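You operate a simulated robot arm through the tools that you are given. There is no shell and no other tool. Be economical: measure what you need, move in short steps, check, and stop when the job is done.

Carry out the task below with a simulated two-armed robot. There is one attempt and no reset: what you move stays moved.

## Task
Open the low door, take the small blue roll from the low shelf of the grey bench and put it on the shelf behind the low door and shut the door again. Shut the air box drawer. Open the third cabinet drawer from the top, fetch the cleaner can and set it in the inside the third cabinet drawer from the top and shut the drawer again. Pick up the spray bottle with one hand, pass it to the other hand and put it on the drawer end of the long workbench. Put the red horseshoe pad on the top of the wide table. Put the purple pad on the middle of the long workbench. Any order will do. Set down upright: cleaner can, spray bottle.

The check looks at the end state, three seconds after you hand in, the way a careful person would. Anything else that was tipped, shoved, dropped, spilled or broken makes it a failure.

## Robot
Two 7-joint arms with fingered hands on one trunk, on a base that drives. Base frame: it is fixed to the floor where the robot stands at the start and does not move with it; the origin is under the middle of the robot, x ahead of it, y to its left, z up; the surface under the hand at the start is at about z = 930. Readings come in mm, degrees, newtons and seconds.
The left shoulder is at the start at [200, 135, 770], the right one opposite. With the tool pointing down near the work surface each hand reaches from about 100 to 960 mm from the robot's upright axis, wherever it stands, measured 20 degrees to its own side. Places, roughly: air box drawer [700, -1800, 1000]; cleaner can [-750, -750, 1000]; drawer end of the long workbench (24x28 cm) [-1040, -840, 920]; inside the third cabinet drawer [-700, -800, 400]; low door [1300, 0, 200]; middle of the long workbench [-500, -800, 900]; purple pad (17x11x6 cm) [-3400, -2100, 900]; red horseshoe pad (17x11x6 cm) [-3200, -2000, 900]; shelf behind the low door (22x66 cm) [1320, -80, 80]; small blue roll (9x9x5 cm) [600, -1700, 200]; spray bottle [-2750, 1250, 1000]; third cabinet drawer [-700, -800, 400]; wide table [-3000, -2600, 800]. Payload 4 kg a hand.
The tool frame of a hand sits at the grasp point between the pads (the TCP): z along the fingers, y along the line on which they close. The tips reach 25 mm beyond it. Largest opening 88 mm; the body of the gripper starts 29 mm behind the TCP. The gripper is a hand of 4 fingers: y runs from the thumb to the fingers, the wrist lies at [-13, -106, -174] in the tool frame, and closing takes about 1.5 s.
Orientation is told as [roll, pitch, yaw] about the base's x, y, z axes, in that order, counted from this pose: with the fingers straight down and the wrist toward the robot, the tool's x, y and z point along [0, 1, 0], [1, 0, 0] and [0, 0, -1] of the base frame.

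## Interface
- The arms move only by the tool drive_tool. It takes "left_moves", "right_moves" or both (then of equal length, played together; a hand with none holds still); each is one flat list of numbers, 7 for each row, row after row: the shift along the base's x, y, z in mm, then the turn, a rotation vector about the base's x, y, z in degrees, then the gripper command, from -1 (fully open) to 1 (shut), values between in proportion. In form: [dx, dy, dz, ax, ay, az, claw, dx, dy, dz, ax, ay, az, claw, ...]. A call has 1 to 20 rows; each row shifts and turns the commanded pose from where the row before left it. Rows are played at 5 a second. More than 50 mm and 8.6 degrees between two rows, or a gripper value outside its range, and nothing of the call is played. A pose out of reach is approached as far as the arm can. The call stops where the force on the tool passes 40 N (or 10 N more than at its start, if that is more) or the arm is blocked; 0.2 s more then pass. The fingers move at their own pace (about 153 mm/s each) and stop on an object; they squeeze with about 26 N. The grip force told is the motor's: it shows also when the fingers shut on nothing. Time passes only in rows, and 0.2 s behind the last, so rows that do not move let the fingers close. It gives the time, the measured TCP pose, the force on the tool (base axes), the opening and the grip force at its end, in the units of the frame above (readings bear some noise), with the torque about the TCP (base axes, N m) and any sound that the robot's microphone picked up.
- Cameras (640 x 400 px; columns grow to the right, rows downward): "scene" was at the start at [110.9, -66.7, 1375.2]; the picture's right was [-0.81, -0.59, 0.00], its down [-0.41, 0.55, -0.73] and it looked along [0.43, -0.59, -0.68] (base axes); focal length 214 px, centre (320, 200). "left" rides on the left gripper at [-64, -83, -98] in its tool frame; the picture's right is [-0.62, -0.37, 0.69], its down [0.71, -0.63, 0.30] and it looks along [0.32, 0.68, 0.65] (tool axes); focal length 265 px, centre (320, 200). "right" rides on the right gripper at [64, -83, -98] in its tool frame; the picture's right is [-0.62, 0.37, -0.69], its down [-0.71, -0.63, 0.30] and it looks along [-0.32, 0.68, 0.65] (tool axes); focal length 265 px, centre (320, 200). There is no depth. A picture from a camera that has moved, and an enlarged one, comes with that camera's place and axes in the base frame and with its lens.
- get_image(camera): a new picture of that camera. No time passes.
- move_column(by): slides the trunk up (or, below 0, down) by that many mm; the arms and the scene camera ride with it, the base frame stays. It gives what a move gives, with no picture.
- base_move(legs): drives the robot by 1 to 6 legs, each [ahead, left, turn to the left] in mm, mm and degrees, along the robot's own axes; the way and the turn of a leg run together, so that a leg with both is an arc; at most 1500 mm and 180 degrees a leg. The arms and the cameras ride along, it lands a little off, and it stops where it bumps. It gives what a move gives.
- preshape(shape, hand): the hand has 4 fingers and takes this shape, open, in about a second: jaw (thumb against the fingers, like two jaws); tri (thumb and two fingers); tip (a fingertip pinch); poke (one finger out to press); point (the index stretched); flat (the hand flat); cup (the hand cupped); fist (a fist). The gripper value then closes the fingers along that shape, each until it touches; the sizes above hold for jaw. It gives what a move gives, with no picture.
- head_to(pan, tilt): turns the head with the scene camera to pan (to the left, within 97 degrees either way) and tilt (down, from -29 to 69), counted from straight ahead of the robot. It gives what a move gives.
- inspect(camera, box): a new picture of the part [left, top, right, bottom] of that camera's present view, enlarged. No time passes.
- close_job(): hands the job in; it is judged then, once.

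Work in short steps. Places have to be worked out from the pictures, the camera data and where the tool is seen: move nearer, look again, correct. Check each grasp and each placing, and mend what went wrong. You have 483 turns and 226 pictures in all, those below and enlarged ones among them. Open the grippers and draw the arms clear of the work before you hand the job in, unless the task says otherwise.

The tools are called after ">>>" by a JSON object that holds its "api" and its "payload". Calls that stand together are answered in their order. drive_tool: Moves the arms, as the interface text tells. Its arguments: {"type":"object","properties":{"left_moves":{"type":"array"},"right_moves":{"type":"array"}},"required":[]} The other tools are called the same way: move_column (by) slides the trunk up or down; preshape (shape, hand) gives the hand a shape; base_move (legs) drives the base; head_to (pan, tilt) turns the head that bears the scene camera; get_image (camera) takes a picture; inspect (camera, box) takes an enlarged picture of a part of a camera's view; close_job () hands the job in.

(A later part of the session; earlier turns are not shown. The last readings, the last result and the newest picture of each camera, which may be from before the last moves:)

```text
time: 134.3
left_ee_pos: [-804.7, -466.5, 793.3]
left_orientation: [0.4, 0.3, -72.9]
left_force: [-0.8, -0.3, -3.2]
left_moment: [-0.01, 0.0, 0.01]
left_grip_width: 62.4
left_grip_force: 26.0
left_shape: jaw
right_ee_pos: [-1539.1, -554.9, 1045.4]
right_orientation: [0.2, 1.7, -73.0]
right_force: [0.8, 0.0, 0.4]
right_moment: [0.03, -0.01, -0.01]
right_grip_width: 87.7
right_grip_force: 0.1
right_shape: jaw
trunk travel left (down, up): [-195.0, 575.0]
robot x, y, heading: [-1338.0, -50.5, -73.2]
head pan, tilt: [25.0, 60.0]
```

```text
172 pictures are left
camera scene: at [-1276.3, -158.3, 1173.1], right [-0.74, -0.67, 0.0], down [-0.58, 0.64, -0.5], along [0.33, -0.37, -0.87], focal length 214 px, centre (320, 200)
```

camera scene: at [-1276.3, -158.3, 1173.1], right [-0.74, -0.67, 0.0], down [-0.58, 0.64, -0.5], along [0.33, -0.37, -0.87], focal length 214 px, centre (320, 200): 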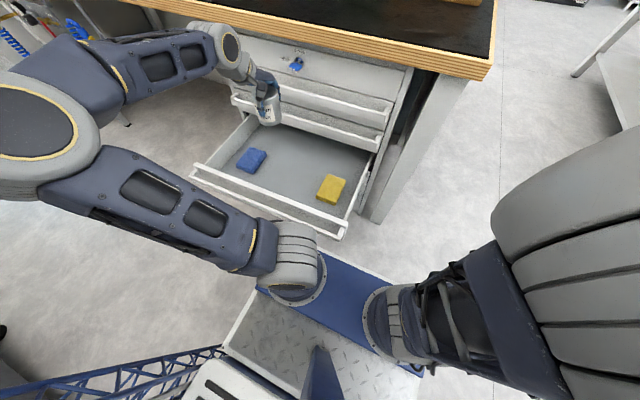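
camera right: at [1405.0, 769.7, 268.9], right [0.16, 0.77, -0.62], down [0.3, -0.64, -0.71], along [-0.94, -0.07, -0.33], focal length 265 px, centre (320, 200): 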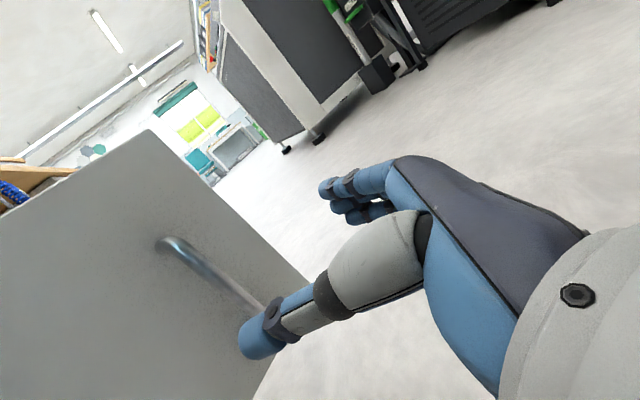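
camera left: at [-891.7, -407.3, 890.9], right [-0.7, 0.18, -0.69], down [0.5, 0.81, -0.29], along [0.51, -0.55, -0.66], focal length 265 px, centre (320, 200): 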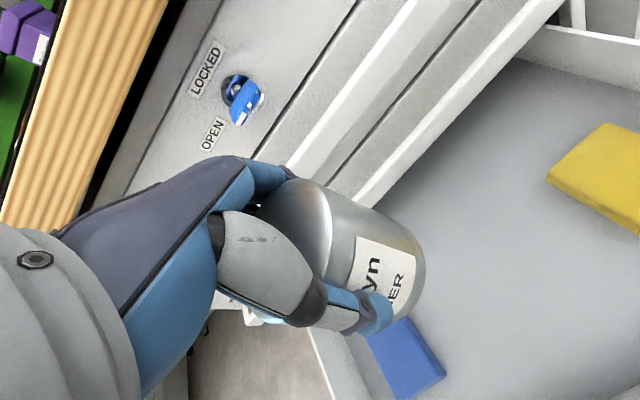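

The can hangs right between the blue and yellow items. I shift slightly and lower it into the drawer.

>>> {"api": "drive_tool", "payload": {"left_moves": [-23, 8, -10, 0, 0, 0, 1, 0, 0, -40, 0, 0, 0, 1, 0, 0, -40, 0, 0, 0, 1, 0, 0, -40, 0, 0, 0, 1, 0, 0, -40, 0, 0, 0, 1, 0, 0, -40, 0, 0, 0, 1, 0, 0, -40, 0, 0, 0, 1]}}

>>> {"api": "get_image", "payload": {"camera": "left"}}

>>> {"api": "inspect", "payload": {"camera": "scene", "box": [180, 70, 400, 240]}}

```text
time: 135.9
left_ee_pos: [-828.2, -459.8, 541.5]
left_orientation: [0.5, 0.4, -72.9]
left_force: [1.0, 0.4, -2.7]
left_moment: [0.0, 0.02, 0.01]
left_grip_width: 62.2
left_grip_force: 25.5
left_shape: jaw
right_ee_pos: [-1540.2, -554.6, 1045.7]
right_orientation: [0.2, 1.6, -73.1]
right_force: [-0.6, -0.1, 0.1]
right_moment: [0.01, 0.04, 0.02]
right_grip_width: 88.0
right_grip_force: 0.1
right_shape: jaw
trunk travel left (down, up): [-195.0, 575.0]
robot x, y, heading: [-1337.8, -51.7, -73.1]
head pan, tilt: [25.0, 60.0]
```

```text
171 pictures are left
camera left: at [-915.0, -399.4, 639.3], right [-0.7, 0.18, -0.7], down [0.5, 0.81, -0.29], along [0.52, -0.55, -0.66], focal length 265 px, centre (320, 200)
```

left: 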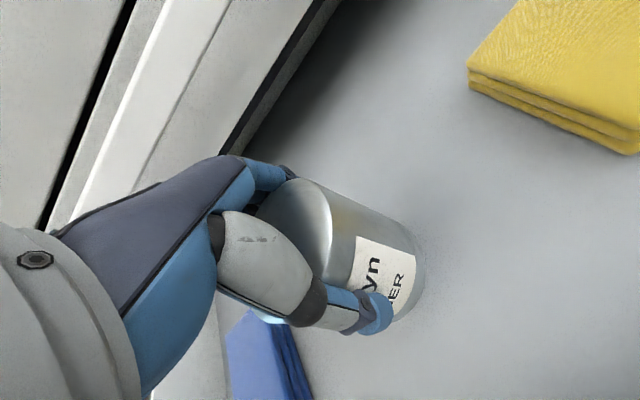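

```text
2.35 times, centred on (290, 155) of scene
camera zoom: at [-1276.3, -158.3, 1173.1], right [-0.74, -0.67, 0.0], down [-0.58, 0.64, -0.5], along [0.33, -0.37, -0.87], focal length 505 px, centre (391, 306)
```

zoom: 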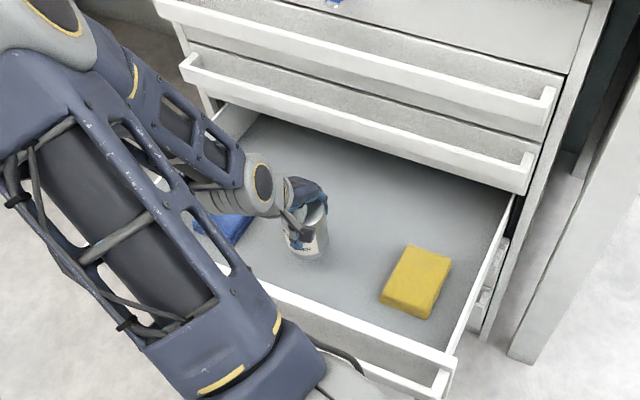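

Good position. I lower slowly until the floor is felt.

>>> {"api": "drive_tool", "payload": {"left_moves": [0, 0, -12, 0, 0, 0, 1, 0, 0, -12, 0, 0, 0, 1, 0, 0, -8, 0, 0, 0, 1, 0, 0, -6, 0, 0, 0, 1, 0, 0, -5, 0, 0, 0, 1]}}

```text
time: 137.1
left_ee_pos: [-828.0, -458.5, 499.1]
left_orientation: [0.3, 0.5, -72.8]
left_force: [0.3, -1.0, -2.5]
left_moment: [-0.01, 0.02, 0.0]
left_grip_width: 62.3
left_grip_force: 25.8
left_shape: jaw
right_ee_pos: [-1539.3, -554.2, 1044.8]
right_orientation: [0.1, 1.6, -73.1]
right_force: [-0.2, 0.6, -0.2]
right_moment: [0.01, 0.0, 0.03]
right_grip_width: 87.9
right_grip_force: 0.1
right_shape: jaw
trunk travel left (down, up): [-195.0, 575.0]
robot x, y, heading: [-1340.7, -49.7, -73.2]
head pan, tilt: [25.0, 60.0]
```

>>> {"api": "drive_tool", "payload": {"left_moves": [0, 0, -5, 0, 0, 0, 1, 0, 0, -5, 0, 0, 0, 1, 0, 0, -5, 0, 0, 0, 1, 0, 0, -5, 0, 0, 0, 1, 0, 0, -5, 0, 0, 0, 1]}}

>>> {"api": "get_image", "payload": {"camera": "left"}}

```text
time: 137.9
left_ee_pos: [-827.3, -464.6, 492.4]
left_orientation: [1.0, -0.4, -73.2]
left_force: [-3.3, -1.0, 22.4]
left_moment: [-0.41, -0.18, -0.05]
left_grip_width: 60.9
left_grip_force: 26.0
left_shape: jaw
right_ee_pos: [-1540.9, -553.9, 1045.1]
right_orientation: [0.1, 1.6, -73.1]
right_force: [0.5, 1.0, -0.1]
right_moment: [-0.02, 0.01, 0.01]
right_grip_width: 87.7
right_grip_force: 0.1
right_shape: jaw
trunk travel left (down, up): [-195.0, 575.0]
robot x, y, heading: [-1340.3, -51.1, -73.0]
head pan, tilt: [25.0, 60.0]
stopped in row 3 (left hand): the force on the tool passed its limit at 46 N (the readings are from after the stop); the commanded pose is now the measured one
```

```text
169 pictures are left
camera left: at [-914.0, -402.1, 588.4], right [-0.69, 0.17, -0.71], down [0.51, 0.81, -0.3], along [0.52, -0.56, -0.64], focal length 265 px, centre (320, 200)
```

left: 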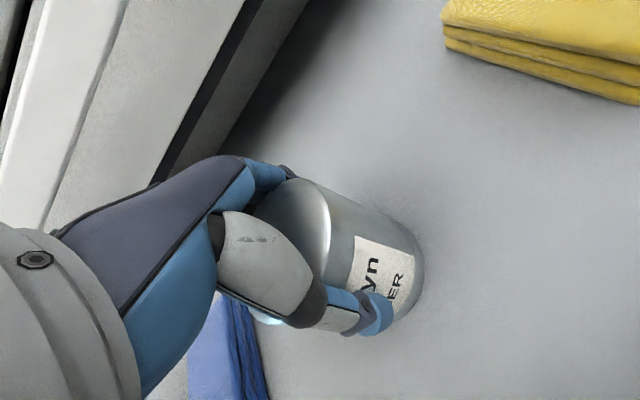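

Bottomed at z≈494. I ease up 3 mm, open, and lift clear.

>>> {"api": "drive_tool", "payload": {"left_moves": [0, 0, 3, 0, 0, 0, 1, 0, 0, 0, 0, 0, 0, -1, 0, 0, 0, 0, 0, 0, -1, 0, 0, 0, 0, 0, 0, -1, 0, 0, 0, 0, 0, 0, -1, 0, 0, 0, 0, 0, 0, -1, 0, 0, 15, 0, 0, 0, -1, 0, 0, 20, 0, 0, 0, -1, 0, 0, 25, 0, 0, 0, -1, 0, 0, 40, 0, 0, 0, -1, 0, 0, 40, 0, 0, 0, -1]}}

>>> {"api": "get_image", "payload": {"camera": "left"}}

```text
time: 140.3
left_ee_pos: [-825.9, -461.9, 633.7]
left_orientation: [0.8, -0.1, -73.1]
left_force: [0.3, 0.7, -1.6]
left_moment: [-0.01, 0.0, 0.01]
left_grip_width: 87.8
left_grip_force: 0.0
left_shape: jaw
right_ee_pos: [-1540.6, -554.1, 1044.2]
right_orientation: [0.1, 1.6, -73.2]
right_force: [0.1, -0.2, 0.2]
right_moment: [0.05, 0.02, 0.01]
right_grip_width: 87.6
right_grip_force: 0.2
right_shape: jaw
trunk travel left (down, up): [-195.0, 575.0]
robot x, y, heading: [-1338.9, -51.2, -73.1]
head pan, tilt: [25.0, 60.0]
```

```text
168 pictures are left
camera left: at [-913.6, -401.3, 729.9], right [-0.69, 0.17, -0.7], down [0.5, 0.81, -0.3], along [0.52, -0.56, -0.65], focal length 265 px, centre (320, 200)
```

left: 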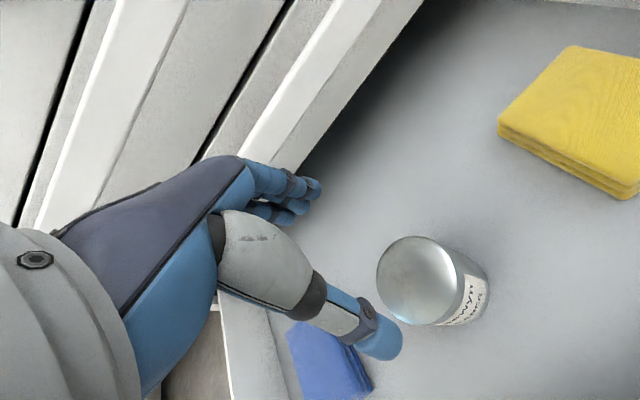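

The can stands upright in the drawer. I back the base so the hand is in front of the drawer, then tilt the closed hand forward to push.

>>> {"api": "base_move", "payload": {"legs": [[-350, 0, 0]]}}

>>> {"api": "drive_tool", "payload": {"left_moves": [0, 0, 10, -7.82, -2.4, 0, 1, 0, 0, 10, -7.82, -2.4, 0, 1, 0, 0, 10, -7.82, -2.4, 0, 1, 0, 0, 10, -7.82, -2.4, 0, 1, 0, 0, 0, -7.82, -2.4, 0, 1, 0, 0, 0, -7.82, -2.4, 0, 1, 0, 0, 0, -7.82, -2.4, 0, 1, 0, 0, 0, -7.82, -2.4, 0, 1]}}

>>> {"api": "get_image", "payload": {"camera": "scene"}}

```text
time: 142.6
left_ee_pos: [-928.6, -125.0, 635.0]
left_orientation: [0.9, 0.0, -73.1]
left_force: [-0.9, -0.9, -0.7]
left_moment: [0.02, 0.01, -0.01]
left_grip_width: 88.0
left_grip_force: 0.1
left_shape: jaw
right_ee_pos: [-1642.6, -217.2, 1044.0]
right_orientation: [0.0, 1.6, -73.1]
right_force: [-0.4, -0.1, 0.4]
right_moment: [-0.05, 0.02, 0.05]
right_grip_width: 87.7
right_grip_force: 0.0
right_shape: jaw
trunk travel left (down, up): [-195.0, 575.0]
robot x, y, heading: [-1435.9, 284.6, -73.3]
head pan, tilt: [25.0, 60.0]
```

```text
time: 144.4
left_ee_pos: [-926.8, -125.1, 673.5]
left_orientation: [1.2, -65.7, -73.2]
left_force: [-1.3, -0.2, 0.0]
left_moment: [-0.02, -0.01, 0.0]
left_grip_width: 0.1
left_grip_force: 25.8
left_shape: jaw
right_ee_pos: [-1642.7, -217.3, 1044.6]
right_orientation: [0.1, 1.6, -73.2]
right_force: [-0.2, 0.4, -0.1]
right_moment: [0.03, -0.02, 0.02]
right_grip_width: 88.0
right_grip_force: 0.0
right_shape: jaw
trunk travel left (down, up): [-195.0, 575.0]
robot x, y, heading: [-1446.0, 284.2, -73.3]
head pan, tilt: [25.0, 60.0]
```

```text
167 pictures are left
camera scene: at [-1378.9, 179.0, 1173.1], right [-0.74, -0.67, 0.0], down [-0.58, 0.64, -0.5], along [0.33, -0.37, -0.87], focal length 214 px, centre (320, 200)
```

scene: 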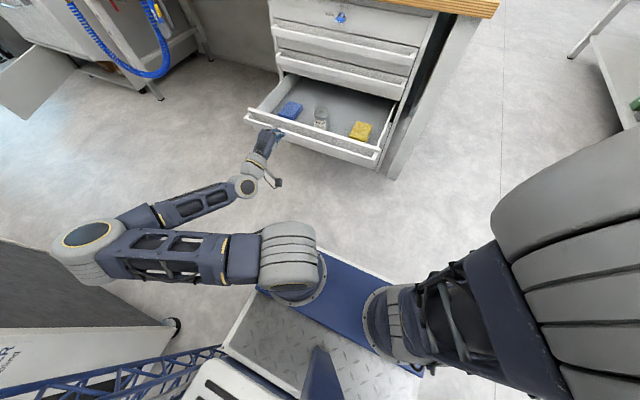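

I lower the closed hand to bar height and push the drawer shut by driving ahead.

>>> {"api": "drive_tool", "payload": {"left_moves": [0, 0, -40, 0, 0, 0, 1, 0, 0, -40, 0, 0, 0, 1, 0, 0, -40, 0, 0, 0, 1, 0, 0, -38, 0, 0, 0, 1]}}

>>> {"api": "base_move", "payload": {"legs": [[300, 0, 0]]}}

>>> {"api": "get_image", "payload": {"camera": "scene"}}

```text
time: 145.4
left_ee_pos: [-925.9, -126.7, 522.8]
left_orientation: [1.3, -65.5, -73.3]
left_force: [0.2, -0.1, 0.7]
left_moment: [-0.03, 0.0, 0.01]
left_grip_width: 0.1
left_grip_force: 25.8
left_shape: jaw
left hand out of reach, approached as far as the arm can: row 4
right_ee_pos: [-1643.4, -216.1, 1045.2]
right_orientation: [0.1, 1.5, -73.1]
right_force: [-0.2, 0.0, 1.2]
right_moment: [-0.01, 0.0, -0.02]
right_grip_width: 87.7
right_grip_force: 0.2
right_shape: jaw
trunk travel left (down, up): [-195.0, 575.0]
robot x, y, heading: [-1443.1, 284.6, -73.1]
head pan, tilt: [25.0, 60.0]
```

```text
time: 147.4
left_ee_pos: [-840.5, -409.4, 523.0]
left_orientation: [1.1, -65.4, -73.4]
left_force: [0.1, -0.2, -0.5]
left_moment: [-0.01, 0.01, 0.0]
left_grip_width: 0.2
left_grip_force: 26.2
left_shape: jaw
right_ee_pos: [-1558.0, -500.1, 1044.1]
right_orientation: [0.1, 1.7, -73.1]
right_force: [0.5, 0.2, -0.4]
right_moment: [0.01, 0.01, 0.03]
right_grip_width: 87.6
right_grip_force: 0.1
right_shape: jaw
trunk travel left (down, up): [-195.0, 575.0]
robot x, y, heading: [-1358.8, 6.1, -73.2]
head pan, tilt: [25.0, 60.0]
```

```text
166 pictures are left
camera scene: at [-1293.1, -103.4, 1173.1], right [-0.74, -0.67, 0.0], down [-0.58, 0.64, -0.5], along [0.33, -0.37, -0.87], focal length 214 px, centre (320, 200)
```

scene: 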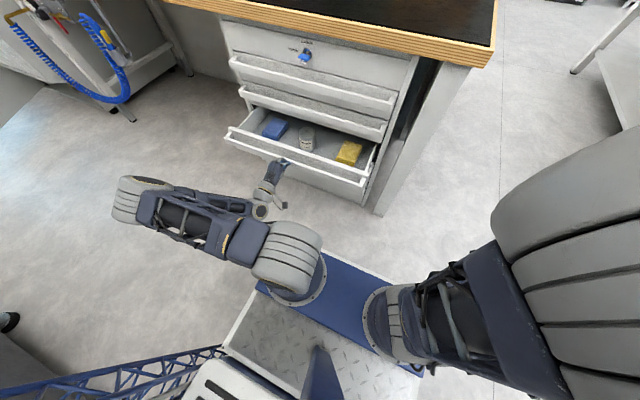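

Going well, the can stays upright. Push the remaining ~185 mm.

>>> {"api": "base_move", "payload": {"legs": [[170, 0, 0]]}}

>>> {"api": "base_move", "payload": {"legs": [[40, 0, 0]]}}

>>> {"api": "get_image", "payload": {"camera": "scene"}}

```text
time: 148.9
left_ee_pos: [-791.8, -571.4, 523.2]
left_orientation: [1.2, -65.5, -73.4]
left_force: [0.2, -0.2, 0.3]
left_moment: [0.01, -0.02, -0.01]
left_grip_width: 0.1
left_grip_force: 26.5
left_shape: jaw
right_ee_pos: [-1509.1, -662.1, 1045.4]
right_orientation: [0.2, 1.6, -73.0]
right_force: [0.9, -0.5, 0.1]
right_moment: [0.02, 0.0, 0.01]
right_grip_width: 87.6
right_grip_force: 0.1
right_shape: jaw
trunk travel left (down, up): [-195.0, 575.0]
robot x, y, heading: [-1313.0, -156.1, -73.2]
head pan, tilt: [25.0, 60.0]
```

```text
time: 149.6
left_ee_pos: [-789.6, -574.8, 522.7]
left_orientation: [0.8, -65.6, -73.0]
left_force: [-4.0, 8.5, 1.7]
left_moment: [0.02, 0.0, -0.04]
left_grip_width: 0.2
left_grip_force: 25.9
left_shape: jaw
right_ee_pos: [-1505.2, -668.9, 1044.2]
right_orientation: [0.1, 1.6, -73.1]
right_force: [0.0, 0.2, -0.3]
right_moment: [-0.01, -0.01, -0.01]
right_grip_width: 88.0
right_grip_force: 0.0
right_shape: jaw
trunk travel left (down, up): [-195.0, 575.0]
robot x, y, heading: [-1302.4, -168.0, -73.2]
head pan, tilt: [25.0, 60.0]
stopped in leg 1: the force on the tool passed its limit at 102 N (the readings are from after the stop); the commanded pose is now the measured one
```

```text
165 pictures are left
camera scene: at [-1241.6, -273.0, 1173.0], right [-0.74, -0.67, 0.0], down [-0.58, 0.64, -0.5], along [0.33, -0.37, -0.87], focal length 214 px, centre (320, 200)
```

scene: 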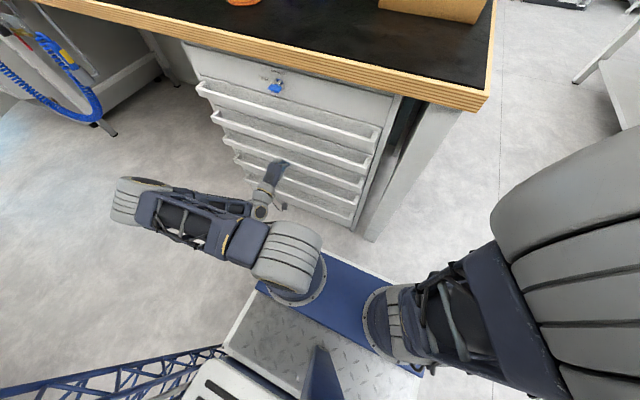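

The drawer reached its stop. I check it is flush with the others.

>>> {"api": "inspect", "payload": {"camera": "scene", "box": [180, 60, 410, 240]}}

```text
2.22 times, centred on (295, 150) of scene
camera zoom: at [-1241.6, -273.0, 1173.0], right [-0.74, -0.67, 0.0], down [-0.58, 0.64, -0.5], along [0.33, -0.37, -0.87], focal length 477 px, centre (376, 311)
```

zoom: 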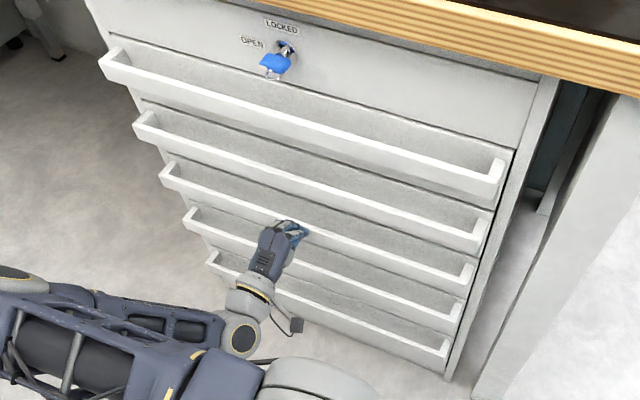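

Flush. I back off, raise the trunk, and restore the left hand to pointing down.

>>> {"api": "base_move", "payload": {"legs": [[-200, 0, 0]]}}

>>> {"api": "move_column", "payload": {"by": 400}}

>>> {"api": "drive_tool", "payload": {"left_moves": [0, 0, 20, 7.82, 2.4, 0, -1, 0, 0, 20, 7.82, 2.4, 0, -1, 0, 0, 20, 7.82, 2.4, 0, -1, 0, 0, 20, 7.82, 2.4, 0, -1, 0, 0, 20, 7.82, 2.4, 0, -1, 0, 0, 20, 7.82, 2.4, 0, -1, 0, 0, 20, 7.82, 2.4, 0, -1, 0, 0, 20, 7.82, 2.4, 0, -1, -30, 10, 20, 0, 0, 0, -1, -30, 10, 20, 0, 0, 0, -1, -30, 10, 20, 0, 0, 0, -1, -30, 10, 20, 0, 0, 0, -1, -30, 10, 20, 0, 0, 0, -1]}}

>>> {"api": "base_move", "payload": {"legs": [[0, 0, -90]]}}

>>> {"api": "head_to", "payload": {"pan": 0, "tilt": 25}}

>>> {"api": "get_image", "payload": {"camera": "scene"}}

```text
time: 151.2
left_ee_pos: [-847.2, -381.0, 522.9]
left_orientation: [0.8, -65.6, -73.0]
left_force: [0.1, 1.0, -0.4]
left_moment: [0.04, 0.0, 0.0]
left_grip_width: 0.0
left_grip_force: 25.9
left_shape: jaw
right_ee_pos: [-1563.7, -476.9, 1045.0]
right_orientation: [0.1, 1.6, -73.2]
right_force: [0.6, -0.8, -0.2]
right_moment: [-0.01, 0.0, -0.02]
right_grip_width: 87.7
right_grip_force: 0.1
right_shape: jaw
trunk travel left (down, up): [-195.0, 575.0]
robot x, y, heading: [-1363.5, 26.0, -73.1]
head pan, tilt: [25.0, 60.0]
```

```text
time: 155.0
left_ee_pos: [-848.7, -380.5, 923.6]
left_orientation: [0.8, -65.5, -72.9]
left_force: [-0.9, -0.3, -0.5]
left_moment: [0.01, -0.01, -0.02]
left_grip_width: 0.0
left_grip_force: 26.6
left_shape: jaw
right_ee_pos: [-1564.2, -476.2, 1445.4]
right_orientation: [0.1, 1.6, -73.1]
right_force: [-0.2, 0.2, -0.1]
right_moment: [-0.01, 0.01, 0.01]
right_grip_width: 88.2
right_grip_force: 0.0
right_shape: jaw
trunk travel left (down, up): [-595.0, 175.0]
robot x, y, heading: [-1363.2, 27.9, -73.2]
head pan, tilt: [25.0, 60.0]
```

```text
time: 157.8
left_ee_pos: [-998.3, -331.1, 1184.0]
left_orientation: [0.8, -0.1, -72.7]
left_force: [0.0, -0.2, -0.3]
left_moment: [0.03, -0.02, -0.01]
left_grip_width: 87.7
left_grip_force: 0.2
left_shape: jaw
right_ee_pos: [-1563.3, -476.7, 1444.4]
right_orientation: [0.1, 1.7, -73.1]
right_force: [-0.5, -0.8, 0.1]
right_moment: [0.0, 0.02, 0.0]
right_grip_width: 87.8
right_grip_force: 0.0
right_shape: jaw
trunk travel left (down, up): [-595.0, 175.0]
robot x, y, heading: [-1359.7, 26.7, -73.0]
head pan, tilt: [25.0, 60.0]
```

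```text
time: 162.1
left_ee_pos: [-1721.0, -338.7, 1182.5]
left_orientation: [0.9, -0.1, -162.9]
left_force: [0.0, 0.1, -0.2]
left_moment: [-0.01, -0.03, -0.03]
left_grip_width: 87.6
left_grip_force: 0.0
left_shape: jaw
right_ee_pos: [-1867.1, 225.8, 1443.7]
right_orientation: [0.0, 1.7, -163.0]
right_force: [-0.2, -0.2, 0.5]
right_moment: [0.01, -0.02, 0.01]
right_grip_width: 87.5
right_grip_force: 0.0
right_shape: jaw
trunk travel left (down, up): [-595.0, 175.0]
robot x, y, heading: [-1362.6, 26.1, -162.8]
head pan, tilt: [25.0, 60.0]
```

```text
time: 163.1
left_ee_pos: [-1720.8, -339.4, 1183.3]
left_orientation: [0.9, -0.2, -162.9]
left_force: [0.7, -0.4, -0.4]
left_moment: [-0.01, 0.0, -0.01]
left_grip_width: 87.8
left_grip_force: 0.0
left_shape: jaw
right_ee_pos: [-1867.4, 226.1, 1445.6]
right_orientation: [0.1, 1.6, -163.1]
right_force: [0.0, 0.9, 0.7]
right_moment: [0.01, 0.02, 0.02]
right_grip_width: 87.9
right_grip_force: 0.0
right_shape: jaw
trunk travel left (down, up): [-595.0, 175.0]
robot x, y, heading: [-1368.1, 25.4, -162.9]
head pan, tilt: [0.0, 25.0]
```

```text
163 pictures are left
camera scene: at [-1507.7, -18.1, 1623.1], right [-0.29, 0.96, 0.0], down [0.4, 0.12, -0.91], along [-0.87, -0.27, -0.42], focal length 214 px, centre (320, 200)
```

scene: 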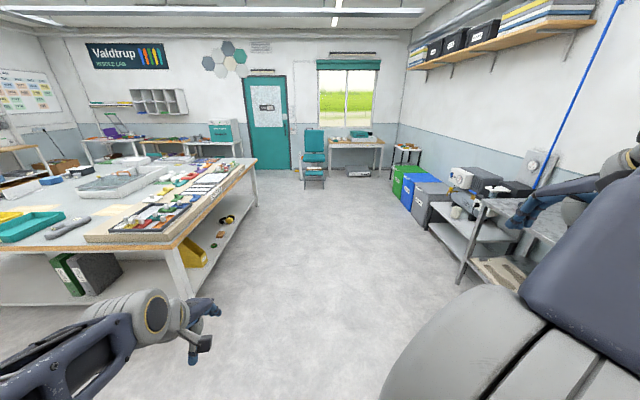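

I enlarge both the table at left and the shelves at right to find the pads and the spray bottle.

>>> {"api": "inspect", "payload": {"camera": "scene", "box": [0, 140, 270, 300]}}

>>> {"api": "inspect", "payload": {"camera": "scene", "box": [400, 140, 560, 290]}}

```text
2.37 times, centred on (135, 220) of scene
camera zoom: at [-1507.7, -18.1, 1623.1], right [-0.29, 0.96, 0.0], down [0.4, 0.12, -0.91], along [-0.87, -0.27, -0.42], focal length 508 px, centre (758, 153)
```

zoom: 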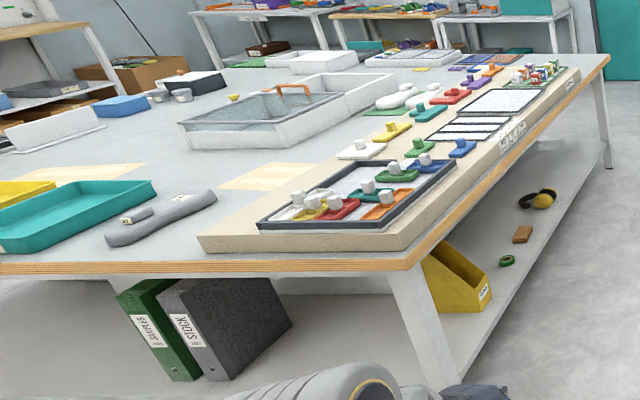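

```text
2.67 times, centred on (480, 215) of scene
camera zoom: at [-1507.7, -18.1, 1623.1], right [-0.29, 0.96, 0.0], down [0.4, 0.12, -0.91], along [-0.87, -0.27, -0.42], focal length 572 px, centre (-107, 160)
```

zoom: 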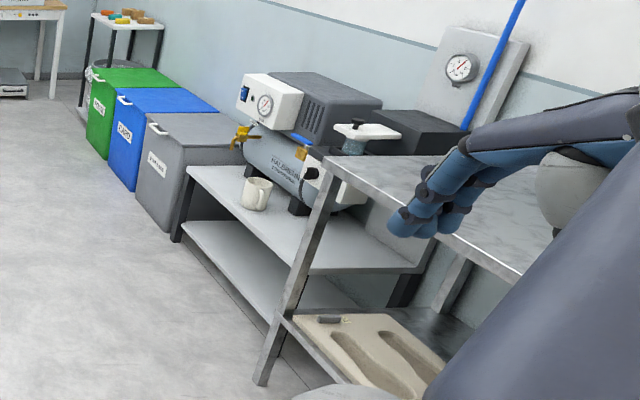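

The pads lie on a wooden board along the lane-side of the big table. I drive up the lane to about its middle and look left.

>>> {"api": "base_move", "payload": {"legs": [[1450, 0, 0], [250, 0, 0]]}}

>>> {"api": "head_to", "payload": {"pan": 75, "tilt": 35}}

>>> {"api": "get_image", "payload": {"camera": "scene"}}

>>> {"api": "head_to", "payload": {"pan": -90, "tilt": 30}}

>>> {"api": "get_image", "payload": {"camera": "scene"}}

```text
time: 171.6
left_ee_pos: [-3344.2, -815.4, 1183.6]
left_orientation: [0.9, -0.2, -163.7]
left_force: [0.3, 0.4, -0.6]
left_moment: [0.02, -0.01, 0.03]
left_grip_width: 87.6
left_grip_force: 0.0
left_shape: jaw
right_ee_pos: [-3482.2, -249.5, 1444.6]
right_orientation: [0.2, 1.7, -163.8]
right_force: [-0.2, -0.6, -0.2]
right_moment: [-0.02, -0.02, 0.01]
right_grip_width: 87.9
right_grip_force: 0.1
right_shape: jaw
trunk travel left (down, up): [-595.0, 175.0]
robot x, y, heading: [-2982.4, -455.5, -163.6]
head pan, tilt: [0.0, 25.0]
```

```text
time: 173.1
left_ee_pos: [-3343.4, -815.9, 1183.9]
left_orientation: [0.8, -0.2, -163.6]
left_force: [0.2, -0.6, -0.5]
left_moment: [0.02, 0.02, 0.02]
left_grip_width: 87.5
left_grip_force: 0.0
left_shape: jaw
right_ee_pos: [-3481.8, -249.2, 1445.2]
right_orientation: [0.1, 1.5, -163.8]
right_force: [0.4, 0.4, 0.3]
right_moment: [0.01, 0.0, -0.02]
right_grip_width: 87.7
right_grip_force: 0.0
right_shape: jaw
trunk travel left (down, up): [-595.0, 175.0]
robot x, y, heading: [-2982.4, -453.1, -164.0]
head pan, tilt: [75.0, 35.0]
```

```text
160 pictures are left
camera scene: at [-3036.1, -559.0, 1607.4], right [-1.0, -0.02, 0.0], down [-0.01, 0.57, -0.82], along [0.02, -0.82, -0.57], focal length 214 px, centre (320, 200)
```

scene: 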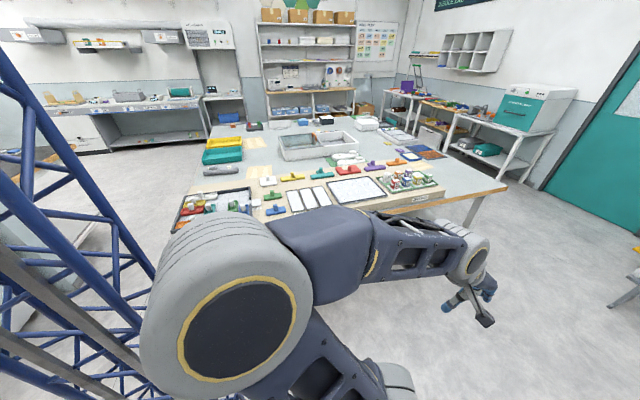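

```text
time: 175.6
left_ee_pos: [-3344.3, -815.9, 1183.5]
left_orientation: [0.8, -0.3, -163.6]
left_force: [0.1, -1.0, -1.1]
left_moment: [0.01, 0.04, 0.01]
left_grip_width: 87.7
left_grip_force: 0.1
left_shape: jaw
right_ee_pos: [-3482.2, -246.8, 1446.2]
right_orientation: [0.2, 1.5, -163.8]
right_force: [-0.1, -0.5, 0.6]
right_moment: [-0.03, -0.02, 0.01]
right_grip_width: 87.7
right_grip_force: 0.1
right_shape: jaw
trunk travel left (down, up): [-595.0, 175.0]
robot x, y, heading: [-2982.0, -454.6, -164.0]
head pan, tilt: [-90.0, 30.0]
```

```text
159 pictures are left
camera scene: at [-3063.2, -384.1, 1615.2], right [0.96, 0.28, 0.0], down [0.14, -0.48, -0.87], along [-0.24, 0.83, -0.5], focal length 214 px, centre (320, 200)
```

scene: 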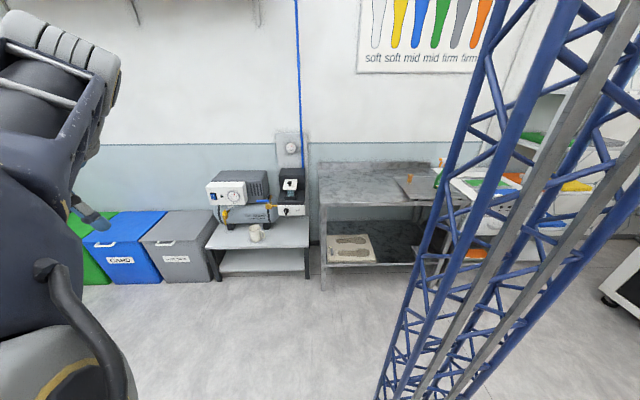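

I turn left to face the table with the pads, keeping hands high.

>>> {"api": "base_move", "payload": {"legs": [[0, 0, 91]]}}

>>> {"api": "head_to", "payload": {"pan": 0, "tilt": 35}}

>>> {"api": "get_image", "payload": {"camera": "scene"}}

```text
time: 179.9
left_ee_pos: [-2613.7, -808.7, 1182.8]
left_orientation: [0.9, -0.2, -72.5]
left_force: [-0.4, 0.0, 0.6]
left_moment: [-0.01, 0.02, 0.0]
left_grip_width: 87.8
left_grip_force: 0.0
left_shape: jaw
right_ee_pos: [-3178.5, -958.8, 1444.8]
right_orientation: [0.1, 1.5, -72.7]
right_force: [0.2, 0.6, 0.4]
right_moment: [0.02, 0.03, -0.01]
right_grip_width: 87.7
right_grip_force: 0.0
right_shape: jaw
trunk travel left (down, up): [-595.0, 175.0]
robot x, y, heading: [-2981.5, -453.9, -72.6]
head pan, tilt: [-90.0, 30.0]
```

```text
time: 181.5
left_ee_pos: [-2613.7, -808.4, 1184.1]
left_orientation: [0.9, -0.2, -72.5]
left_force: [0.0, 0.2, 0.9]
left_moment: [0.0, 0.05, 0.01]
left_grip_width: 87.6
left_grip_force: 0.1
left_shape: jaw
right_ee_pos: [-3177.5, -958.3, 1445.2]
right_orientation: [0.1, 1.6, -72.7]
right_force: [0.4, -0.3, -0.8]
right_moment: [-0.01, 0.03, 0.03]
right_grip_width: 87.9
right_grip_force: 0.1
right_shape: jaw
trunk travel left (down, up): [-595.0, 175.0]
robot x, y, heading: [-2981.8, -454.2, -72.7]
head pan, tilt: [0.0, 35.0]
```

```text
158 pictures are left
camera scene: at [-2936.1, -595.6, 1607.4], right [-0.95, -0.3, 0.0], down [-0.17, 0.55, -0.82], along [0.24, -0.78, -0.57], focal length 214 px, centre (320, 200)
```

scene: 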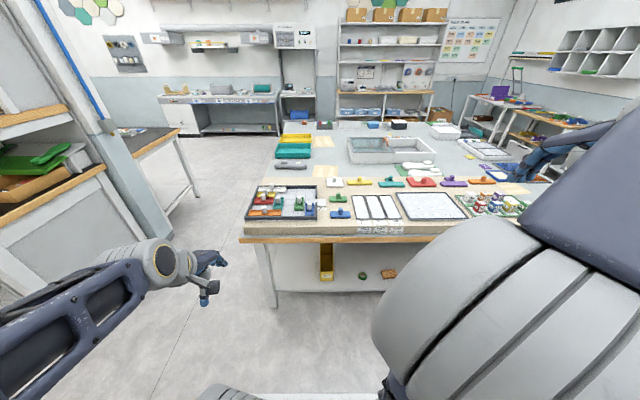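

>>> {"api": "inspect", "payload": {"camera": "scene", "box": [235, 125, 555, 265]}}

```text
2.00 times, centred on (395, 195) of scene
camera zoom: at [-2936.1, -595.6, 1607.4], right [-0.95, -0.3, 0.0], down [-0.17, 0.55, -0.82], along [0.24, -0.78, -0.57], focal length 429 px, centre (170, 210)
```

zoom: 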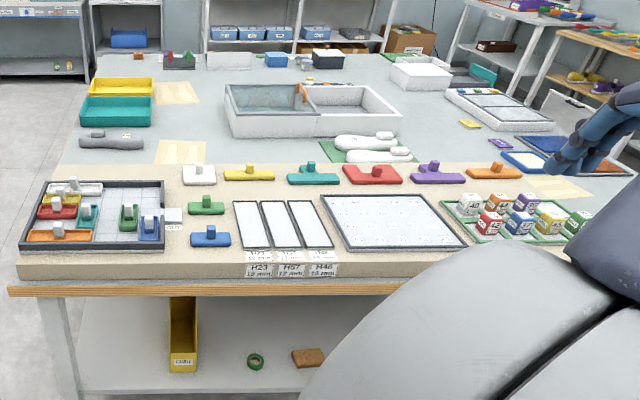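

Red pad (zoom 372,174) and purple pad (438,173) sit on the board ~430 mm behind the front edge, each with a knob. I ready the hand heights, then drive to the table with a rightward shift.

>>> {"api": "drive_tool", "payload": {"left_moves": [0, 0, 45, 0, 0, 0, -1, 0, 0, 45, 0, 0, 0, -1, 0, 0, 45, 0, 0, 0, -1, 0, 0, 45, 0, 0, 0, -1]}}

>>> {"api": "move_column", "payload": {"by": -150}}

>>> {"api": "base_move", "payload": {"legs": [[0, -550, 0], [380, 0, 0]]}}

>>> {"api": "head_to", "payload": {"pan": 0, "tilt": 50}}

>>> {"api": "get_image", "payload": {"camera": "scene"}}

```text
time: 182.5
left_ee_pos: [-2613.4, -809.2, 1363.7]
left_orientation: [0.8, -0.1, -72.5]
left_force: [0.3, 0.0, -0.7]
left_moment: [0.01, 0.0, 0.02]
left_grip_width: 87.5
left_grip_force: 0.0
left_shape: jaw
right_ee_pos: [-3177.7, -959.0, 1445.1]
right_orientation: [0.1, 1.6, -72.8]
right_force: [0.7, 0.7, -0.3]
right_moment: [-0.01, -0.03, -0.03]
right_grip_width: 87.7
right_grip_force: 0.0
right_shape: jaw
trunk travel left (down, up): [-595.0, 175.0]
robot x, y, heading: [-2980.2, -451.6, -73.0]
head pan, tilt: [0.0, 35.0]
```

```text
time: 184.3
left_ee_pos: [-2614.0, -810.1, 1213.9]
left_orientation: [0.8, -0.3, -72.4]
left_force: [-0.5, 0.8, -0.1]
left_moment: [-0.02, -0.03, -0.02]
left_grip_width: 87.9
left_grip_force: 0.1
left_shape: jaw
right_ee_pos: [-3178.5, -957.9, 1295.1]
right_orientation: [0.1, 1.6, -72.7]
right_force: [0.7, 0.6, -1.0]
right_moment: [-0.03, 0.0, 0.01]
right_grip_width: 87.9
right_grip_force: 0.0
right_shape: jaw
trunk travel left (down, up): [-445.0, 325.0]
robot x, y, heading: [-2980.4, -456.6, -72.5]
head pan, tilt: [0.0, 35.0]
```

```text
time: 189.5
left_ee_pos: [-3019.6, -1334.6, 1213.7]
left_orientation: [0.9, -0.2, -72.2]
left_force: [0.2, 0.2, -0.6]
left_moment: [0.03, -0.03, 0.0]
left_grip_width: 87.6
left_grip_force: 0.2
left_shape: jaw
right_ee_pos: [-3583.5, -1486.6, 1296.0]
right_orientation: [0.1, 1.5, -72.3]
right_force: [0.3, 0.0, 0.4]
right_moment: [0.02, 0.01, -0.01]
right_grip_width: 87.8
right_grip_force: 0.2
right_shape: jaw
trunk travel left (down, up): [-445.0, 325.0]
robot x, y, heading: [-3389.1, -979.8, -72.2]
head pan, tilt: [0.0, 35.0]
```

```text
time: 190.2
left_ee_pos: [-3019.4, -1332.9, 1213.9]
left_orientation: [0.8, -0.3, -72.2]
left_force: [-0.2, -0.5, 0.3]
left_moment: [0.0, -0.01, -0.02]
left_grip_width: 87.6
left_grip_force: 0.0
left_shape: jaw
right_ee_pos: [-3583.6, -1487.1, 1294.5]
right_orientation: [0.1, 1.7, -72.3]
right_force: [-0.2, -0.5, 0.2]
right_moment: [0.02, 0.01, -0.04]
right_grip_width: 88.1
right_grip_force: 0.1
right_shape: jaw
trunk travel left (down, up): [-445.0, 325.0]
robot x, y, heading: [-3389.0, -981.6, -72.4]
head pan, tilt: [0.0, 50.0]
```

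```text
156 pictures are left
camera scene: at [-3346.6, -1111.4, 1435.7], right [-0.95, -0.3, 0.0], down [-0.23, 0.73, -0.64], along [0.2, -0.61, -0.77], focal length 214 px, centre (320, 200)
```

scene: 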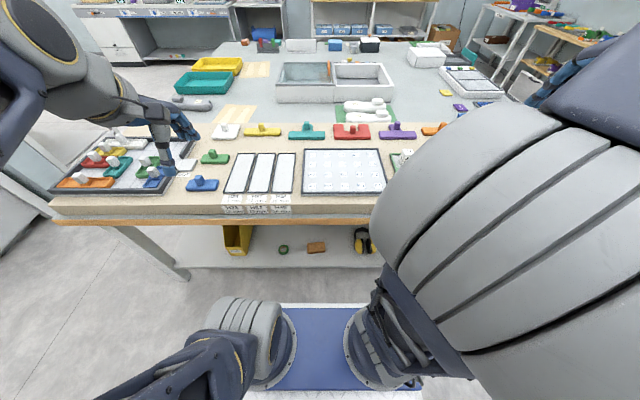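

>>> {"api": "inspect", "payload": {"camera": "scene", "box": [180, 60, 460, 240]}}

```text
2.22 times, centred on (320, 150) of scene
camera zoom: at [-3346.6, -1111.4, 1435.7], right [-0.95, -0.3, 0.0], down [-0.23, 0.73, -0.64], along [0.2, -0.61, -0.77], focal length 477 px, centre (320, 311)
```

zoom: 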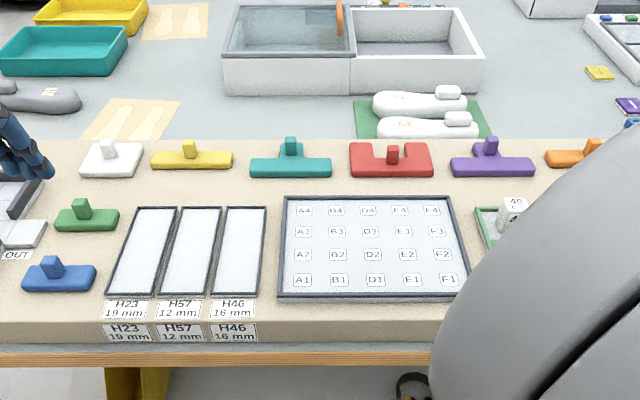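

Table top is at z≈800. Red pad is at ~1025 mm ahead/150 right, purple 365 right. I shift right 200 and ahead 150 so red suits the left hand and purple the right.

>>> {"api": "base_move", "payload": {"legs": [[0, -200, 0], [140, 0, 0]]}}

>>> {"api": "get_image", "payload": {"camera": "right"}}

>>> {"api": "get_image", "payload": {"camera": "left"}}

>>> {"api": "get_image", "payload": {"camera": "scene"}}

```text
time: 192.8
left_ee_pos: [-3166.1, -1528.7, 1214.0]
left_orientation: [0.9, -0.2, -72.2]
left_force: [-0.5, -0.8, 0.2]
left_moment: [-0.04, 0.0, -0.03]
left_grip_width: 87.8
left_grip_force: 0.1
left_shape: jaw
right_ee_pos: [-3728.6, -1681.8, 1294.8]
right_orientation: [0.1, 1.5, -72.3]
right_force: [-1.3, -0.1, -0.2]
right_moment: [0.01, -0.01, 0.0]
right_grip_width: 87.5
right_grip_force: 0.1
right_shape: jaw
trunk travel left (down, up): [-445.0, 325.0]
robot x, y, heading: [-3535.7, -1174.9, -72.2]
head pan, tilt: [0.0, 50.0]
```

```text
154 pictures are left
camera right: at [-3692.2, -1585.9, 1395.1], right [-0.47, -0.56, 0.68], down [-0.87, 0.39, -0.29], along [-0.11, -0.73, -0.67], focal length 265 px, centre (320, 200)
```

right: 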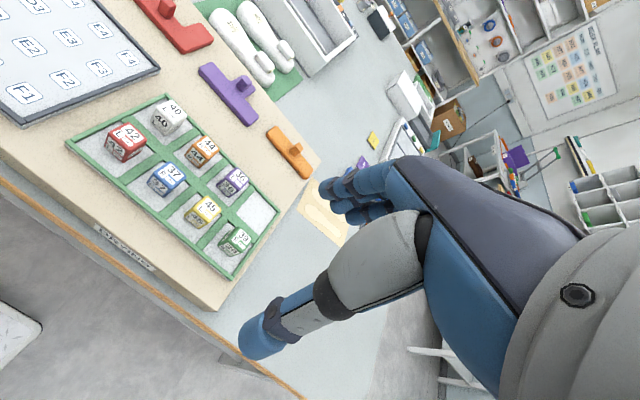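

```text
153 pictures are left
camera left: at [-3254.6, -1469.5, 1309.6], right [-0.69, 0.16, -0.7], down [0.49, 0.82, -0.3], along [0.53, -0.55, -0.65], focal length 265 px, centre (320, 200)
```

left: 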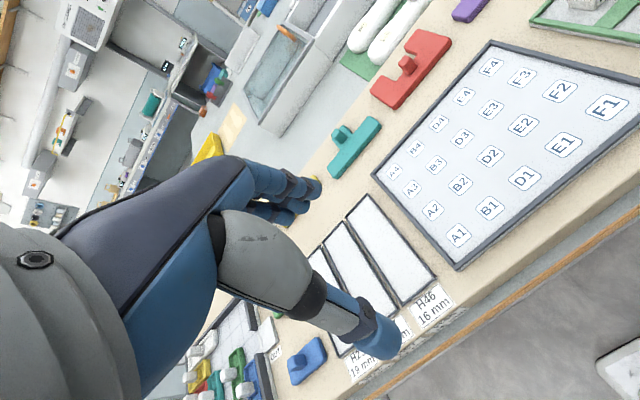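

```text
152 pictures are left
camera scene: at [-3492.4, -1306.2, 1435.7], right [-0.95, -0.3, 0.0], down [-0.23, 0.73, -0.64], along [0.2, -0.61, -0.77], focal length 214 px, centre (320, 200)
```

scene: 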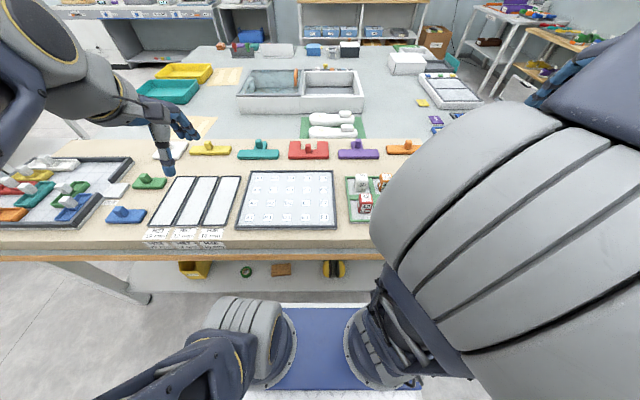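

Red knob triangulates to about (-3233,-1973,912), purple to (-3422,-2045,912). I bring the left hand over the red pad first.

>>> {"api": "drive_tool", "payload": {"left_moves": [-6, -40.5, -18.5, 0, 0, 0, -1, -6, -40.5, -18.5, 0, 0, 0, -1, -6, -40.5, -18.5, 0, 0, 0, -1, -6, -40.5, -18.5, 0, 0, 0, -1, -6, -40.5, -18.5, 0, 0, 0, -1, -6, -40.5, -18.5, 0, 0, 0, -1, -6, -40.5, -18.5, 0, 0, 0, -1, -6, -40.5, -18.5, 0, 0, 0, -1, -6, -40.5, -18.5, 0, 0, 0, -1, -6, -40.5, -18.5, 0, 0, 0, -1]}}

>>> {"api": "get_image", "payload": {"camera": "left"}}

>>> {"api": "inspect", "payload": {"camera": "scene", "box": [230, 90, 410, 200]}}

```text
time: 194.9
left_ee_pos: [-3223.7, -1933.7, 1028.3]
left_orientation: [0.7, -0.2, -72.0]
left_force: [-0.5, 1.5, 0.6]
left_moment: [-0.01, 0.03, 0.02]
left_grip_width: 88.1
left_grip_force: 0.1
left_shape: jaw
right_ee_pos: [-3727.8, -1680.4, 1295.0]
right_orientation: [0.1, 1.6, -72.3]
right_force: [-0.2, 0.1, -0.1]
right_moment: [-0.03, -0.01, -0.02]
right_grip_width: 87.9
right_grip_force: 0.1
right_shape: jaw
trunk travel left (down, up): [-445.0, 325.0]
robot x, y, heading: [-3534.9, -1175.1, -72.2]
head pan, tilt: [0.0, 50.0]
```

```text
151 pictures are left
camera left: at [-3313.7, -1874.4, 1125.0], right [-0.69, 0.16, -0.7], down [0.49, 0.82, -0.3], along [0.53, -0.55, -0.65], focal length 265 px, centre (320, 200)
```

left: 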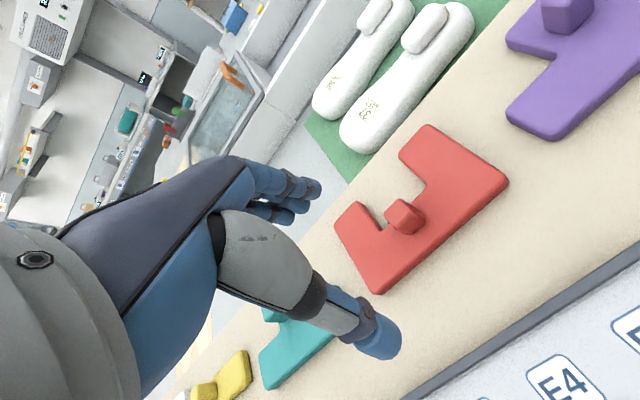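

```text
3.56 times, centred on (320, 145) of scene
camera zoom: at [-3492.4, -1305.8, 1435.7], right [-0.95, -0.3, 0.0], down [-0.23, 0.73, -0.64], along [0.2, -0.61, -0.77], focal length 763 px, centre (320, 396)
```

zoom: 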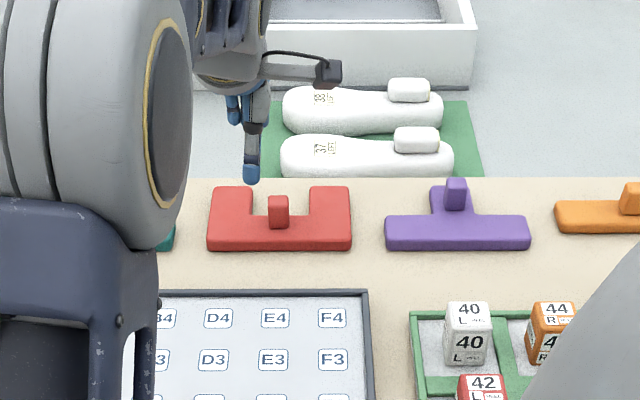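

Combining the two hand views gives the red knob top at about (-3231,-1992,899). I centre over it and descend to z≈945, then look again.

>>> {"api": "drive_tool", "payload": {"left_moves": [-3, -29, 0, 0, 0, 0, -1, -3, -29, 0, 0, 0, 0, -1, 0, 0, -40, 0, 0, 0, -1, 0, 0, -40, 0, 0, 0, -1]}}

>>> {"api": "get_image", "payload": {"camera": "left"}}

>>> {"api": "inspect", "payload": {"camera": "scene", "box": [230, 90, 410, 200]}}

```text
time: 195.9
left_ee_pos: [-3232.0, -1991.7, 947.3]
left_orientation: [0.8, -0.2, -72.2]
left_force: [-0.5, 0.0, -0.2]
left_moment: [-0.02, 0.01, 0.0]
left_grip_width: 87.8
left_grip_force: 0.1
left_shape: jaw
right_ee_pos: [-3729.6, -1681.6, 1295.2]
right_orientation: [0.1, 1.6, -72.3]
right_force: [0.4, -0.4, 0.0]
right_moment: [0.0, -0.02, -0.02]
right_grip_width: 87.8
right_grip_force: 0.0
right_shape: jaw
trunk travel left (down, up): [-445.0, 325.0]
robot x, y, heading: [-3537.1, -1175.7, -72.0]
head pan, tilt: [0.0, 50.0]
```

```text
149 pictures are left
camera left: at [-3320.9, -1932.8, 1044.6], right [-0.69, 0.16, -0.7], down [0.49, 0.82, -0.3], along [0.53, -0.55, -0.65], focal length 265 px, centre (320, 200)
```

left: 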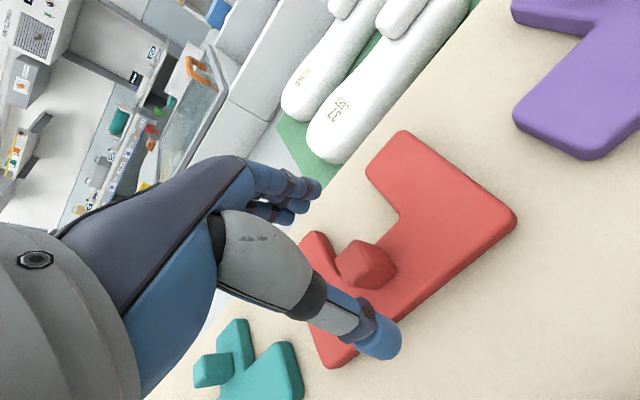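

```text
3.56 times, centred on (320, 145) of scene
camera zoom: at [-3492.4, -1306.0, 1435.7], right [-0.95, -0.3, 0.0], down [-0.23, 0.73, -0.64], along [0.2, -0.61, -0.77], focal length 763 px, centre (320, 396)
```

zoom: 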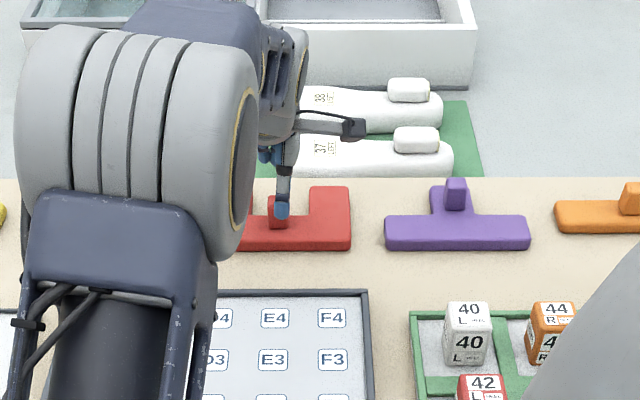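

Aligned. I descend to z≈906 and close on the knob.

>>> {"api": "drive_tool", "payload": {"left_moves": [0, 0, -20, 0, 0, 0, -1, 0, 0, -21, 0, 0, 0, -1, 0, 0, 0, 0, 0, 0, 1, 0, 0, 0, 0, 0, 0, 1, 0, 0, 0, 0, 0, 0, 1, 0, 0, 0, 0, 0, 0, 1, 0, 0, 0, 0, 0, 0, 1, 0, 0, 0, 0, 0, 0, 1, 0, 0, 0, 0, 0, 0, 1]}}

>>> {"api": "get_image", "payload": {"camera": "left"}}

```text
time: 197.9
left_ee_pos: [-3232.5, -1992.4, 907.0]
left_orientation: [0.9, -0.2, -72.2]
left_force: [-0.5, -0.5, 0.8]
left_moment: [-0.01, -0.01, 0.0]
left_grip_width: 16.1
left_grip_force: 25.8
left_shape: jaw
right_ee_pos: [-3728.7, -1683.1, 1295.3]
right_orientation: [0.1, 1.6, -72.3]
right_force: [0.2, 0.0, -0.4]
right_moment: [0.01, -0.03, -0.02]
right_grip_width: 88.0
right_grip_force: 0.1
right_shape: jaw
trunk travel left (down, up): [-445.0, 325.0]
robot x, y, heading: [-3535.2, -1175.1, -72.2]
head pan, tilt: [0.0, 50.0]
```

```text
147 pictures are left
camera left: at [-3321.0, -1933.0, 1003.6], right [-0.69, 0.16, -0.7], down [0.49, 0.82, -0.3], along [0.53, -0.55, -0.65], focal length 265 px, centre (320, 200)
```

left: 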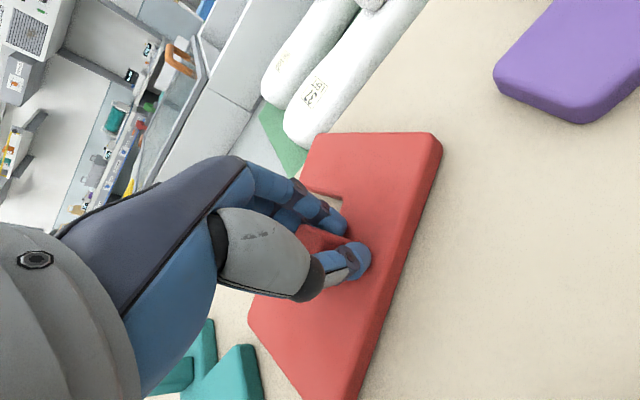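

Gripped (16 mm); the pad swivelled a bit in the grasp. I lift it and check the neighbours.

>>> {"api": "drive_tool", "payload": {"left_moves": [0, 0, 25, 0, 0, 0, 1, 0, 0, 40, 0, 0, 0, 1, 0, 0, 40, 0, 0, 0, 1, 0, 0, 40, 0, 0, 0, 1]}}

>>> {"api": "get_image", "payload": {"camera": "left"}}

>>> {"api": "inspect", "payload": {"camera": "scene", "box": [190, 70, 410, 200]}}

```text
time: 198.9
left_ee_pos: [-3232.6, -1990.3, 1052.7]
left_orientation: [0.9, -0.1, -72.2]
left_force: [-0.1, 0.3, -0.6]
left_moment: [0.03, 0.02, 0.01]
left_grip_width: 16.2
left_grip_force: 25.6
left_shape: jaw
right_ee_pos: [-3729.0, -1681.4, 1294.2]
right_orientation: [0.1, 1.6, -72.3]
right_force: [-0.1, -0.4, -0.3]
right_moment: [0.03, -0.02, -0.03]
right_grip_width: 87.8
right_grip_force: 0.1
right_shape: jaw
trunk travel left (down, up): [-445.0, 325.0]
robot x, y, heading: [-3532.8, -1176.3, -72.4]
head pan, tilt: [0.0, 50.0]
```

```text
146 pictures are left
camera left: at [-3320.8, -1932.0, 1149.1], right [-0.69, 0.16, -0.7], down [0.49, 0.82, -0.29], along [0.53, -0.55, -0.65], focal length 265 px, centre (320, 200)
```

left: 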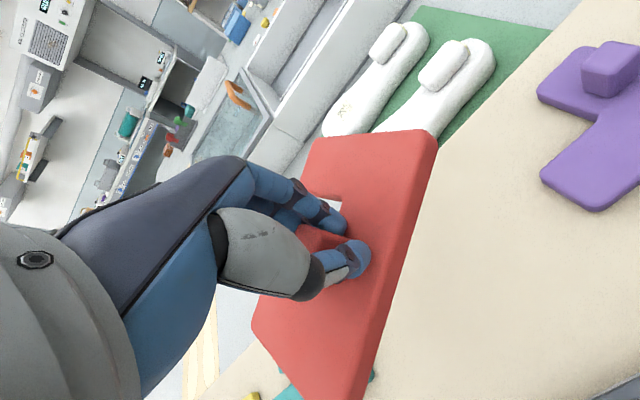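

```text
2.91 times, centred on (300, 135) of scene
camera zoom: at [-3492.4, -1306.4, 1435.6], right [-0.95, -0.3, 0.0], down [-0.23, 0.73, -0.64], along [0.2, -0.61, -0.77], focal length 624 px, centre (378, 389)
```

zoom: 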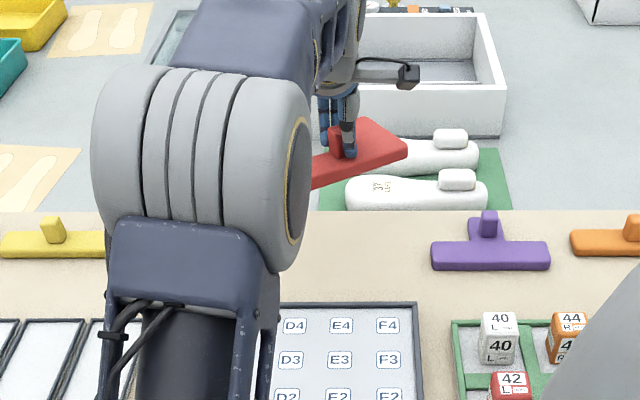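

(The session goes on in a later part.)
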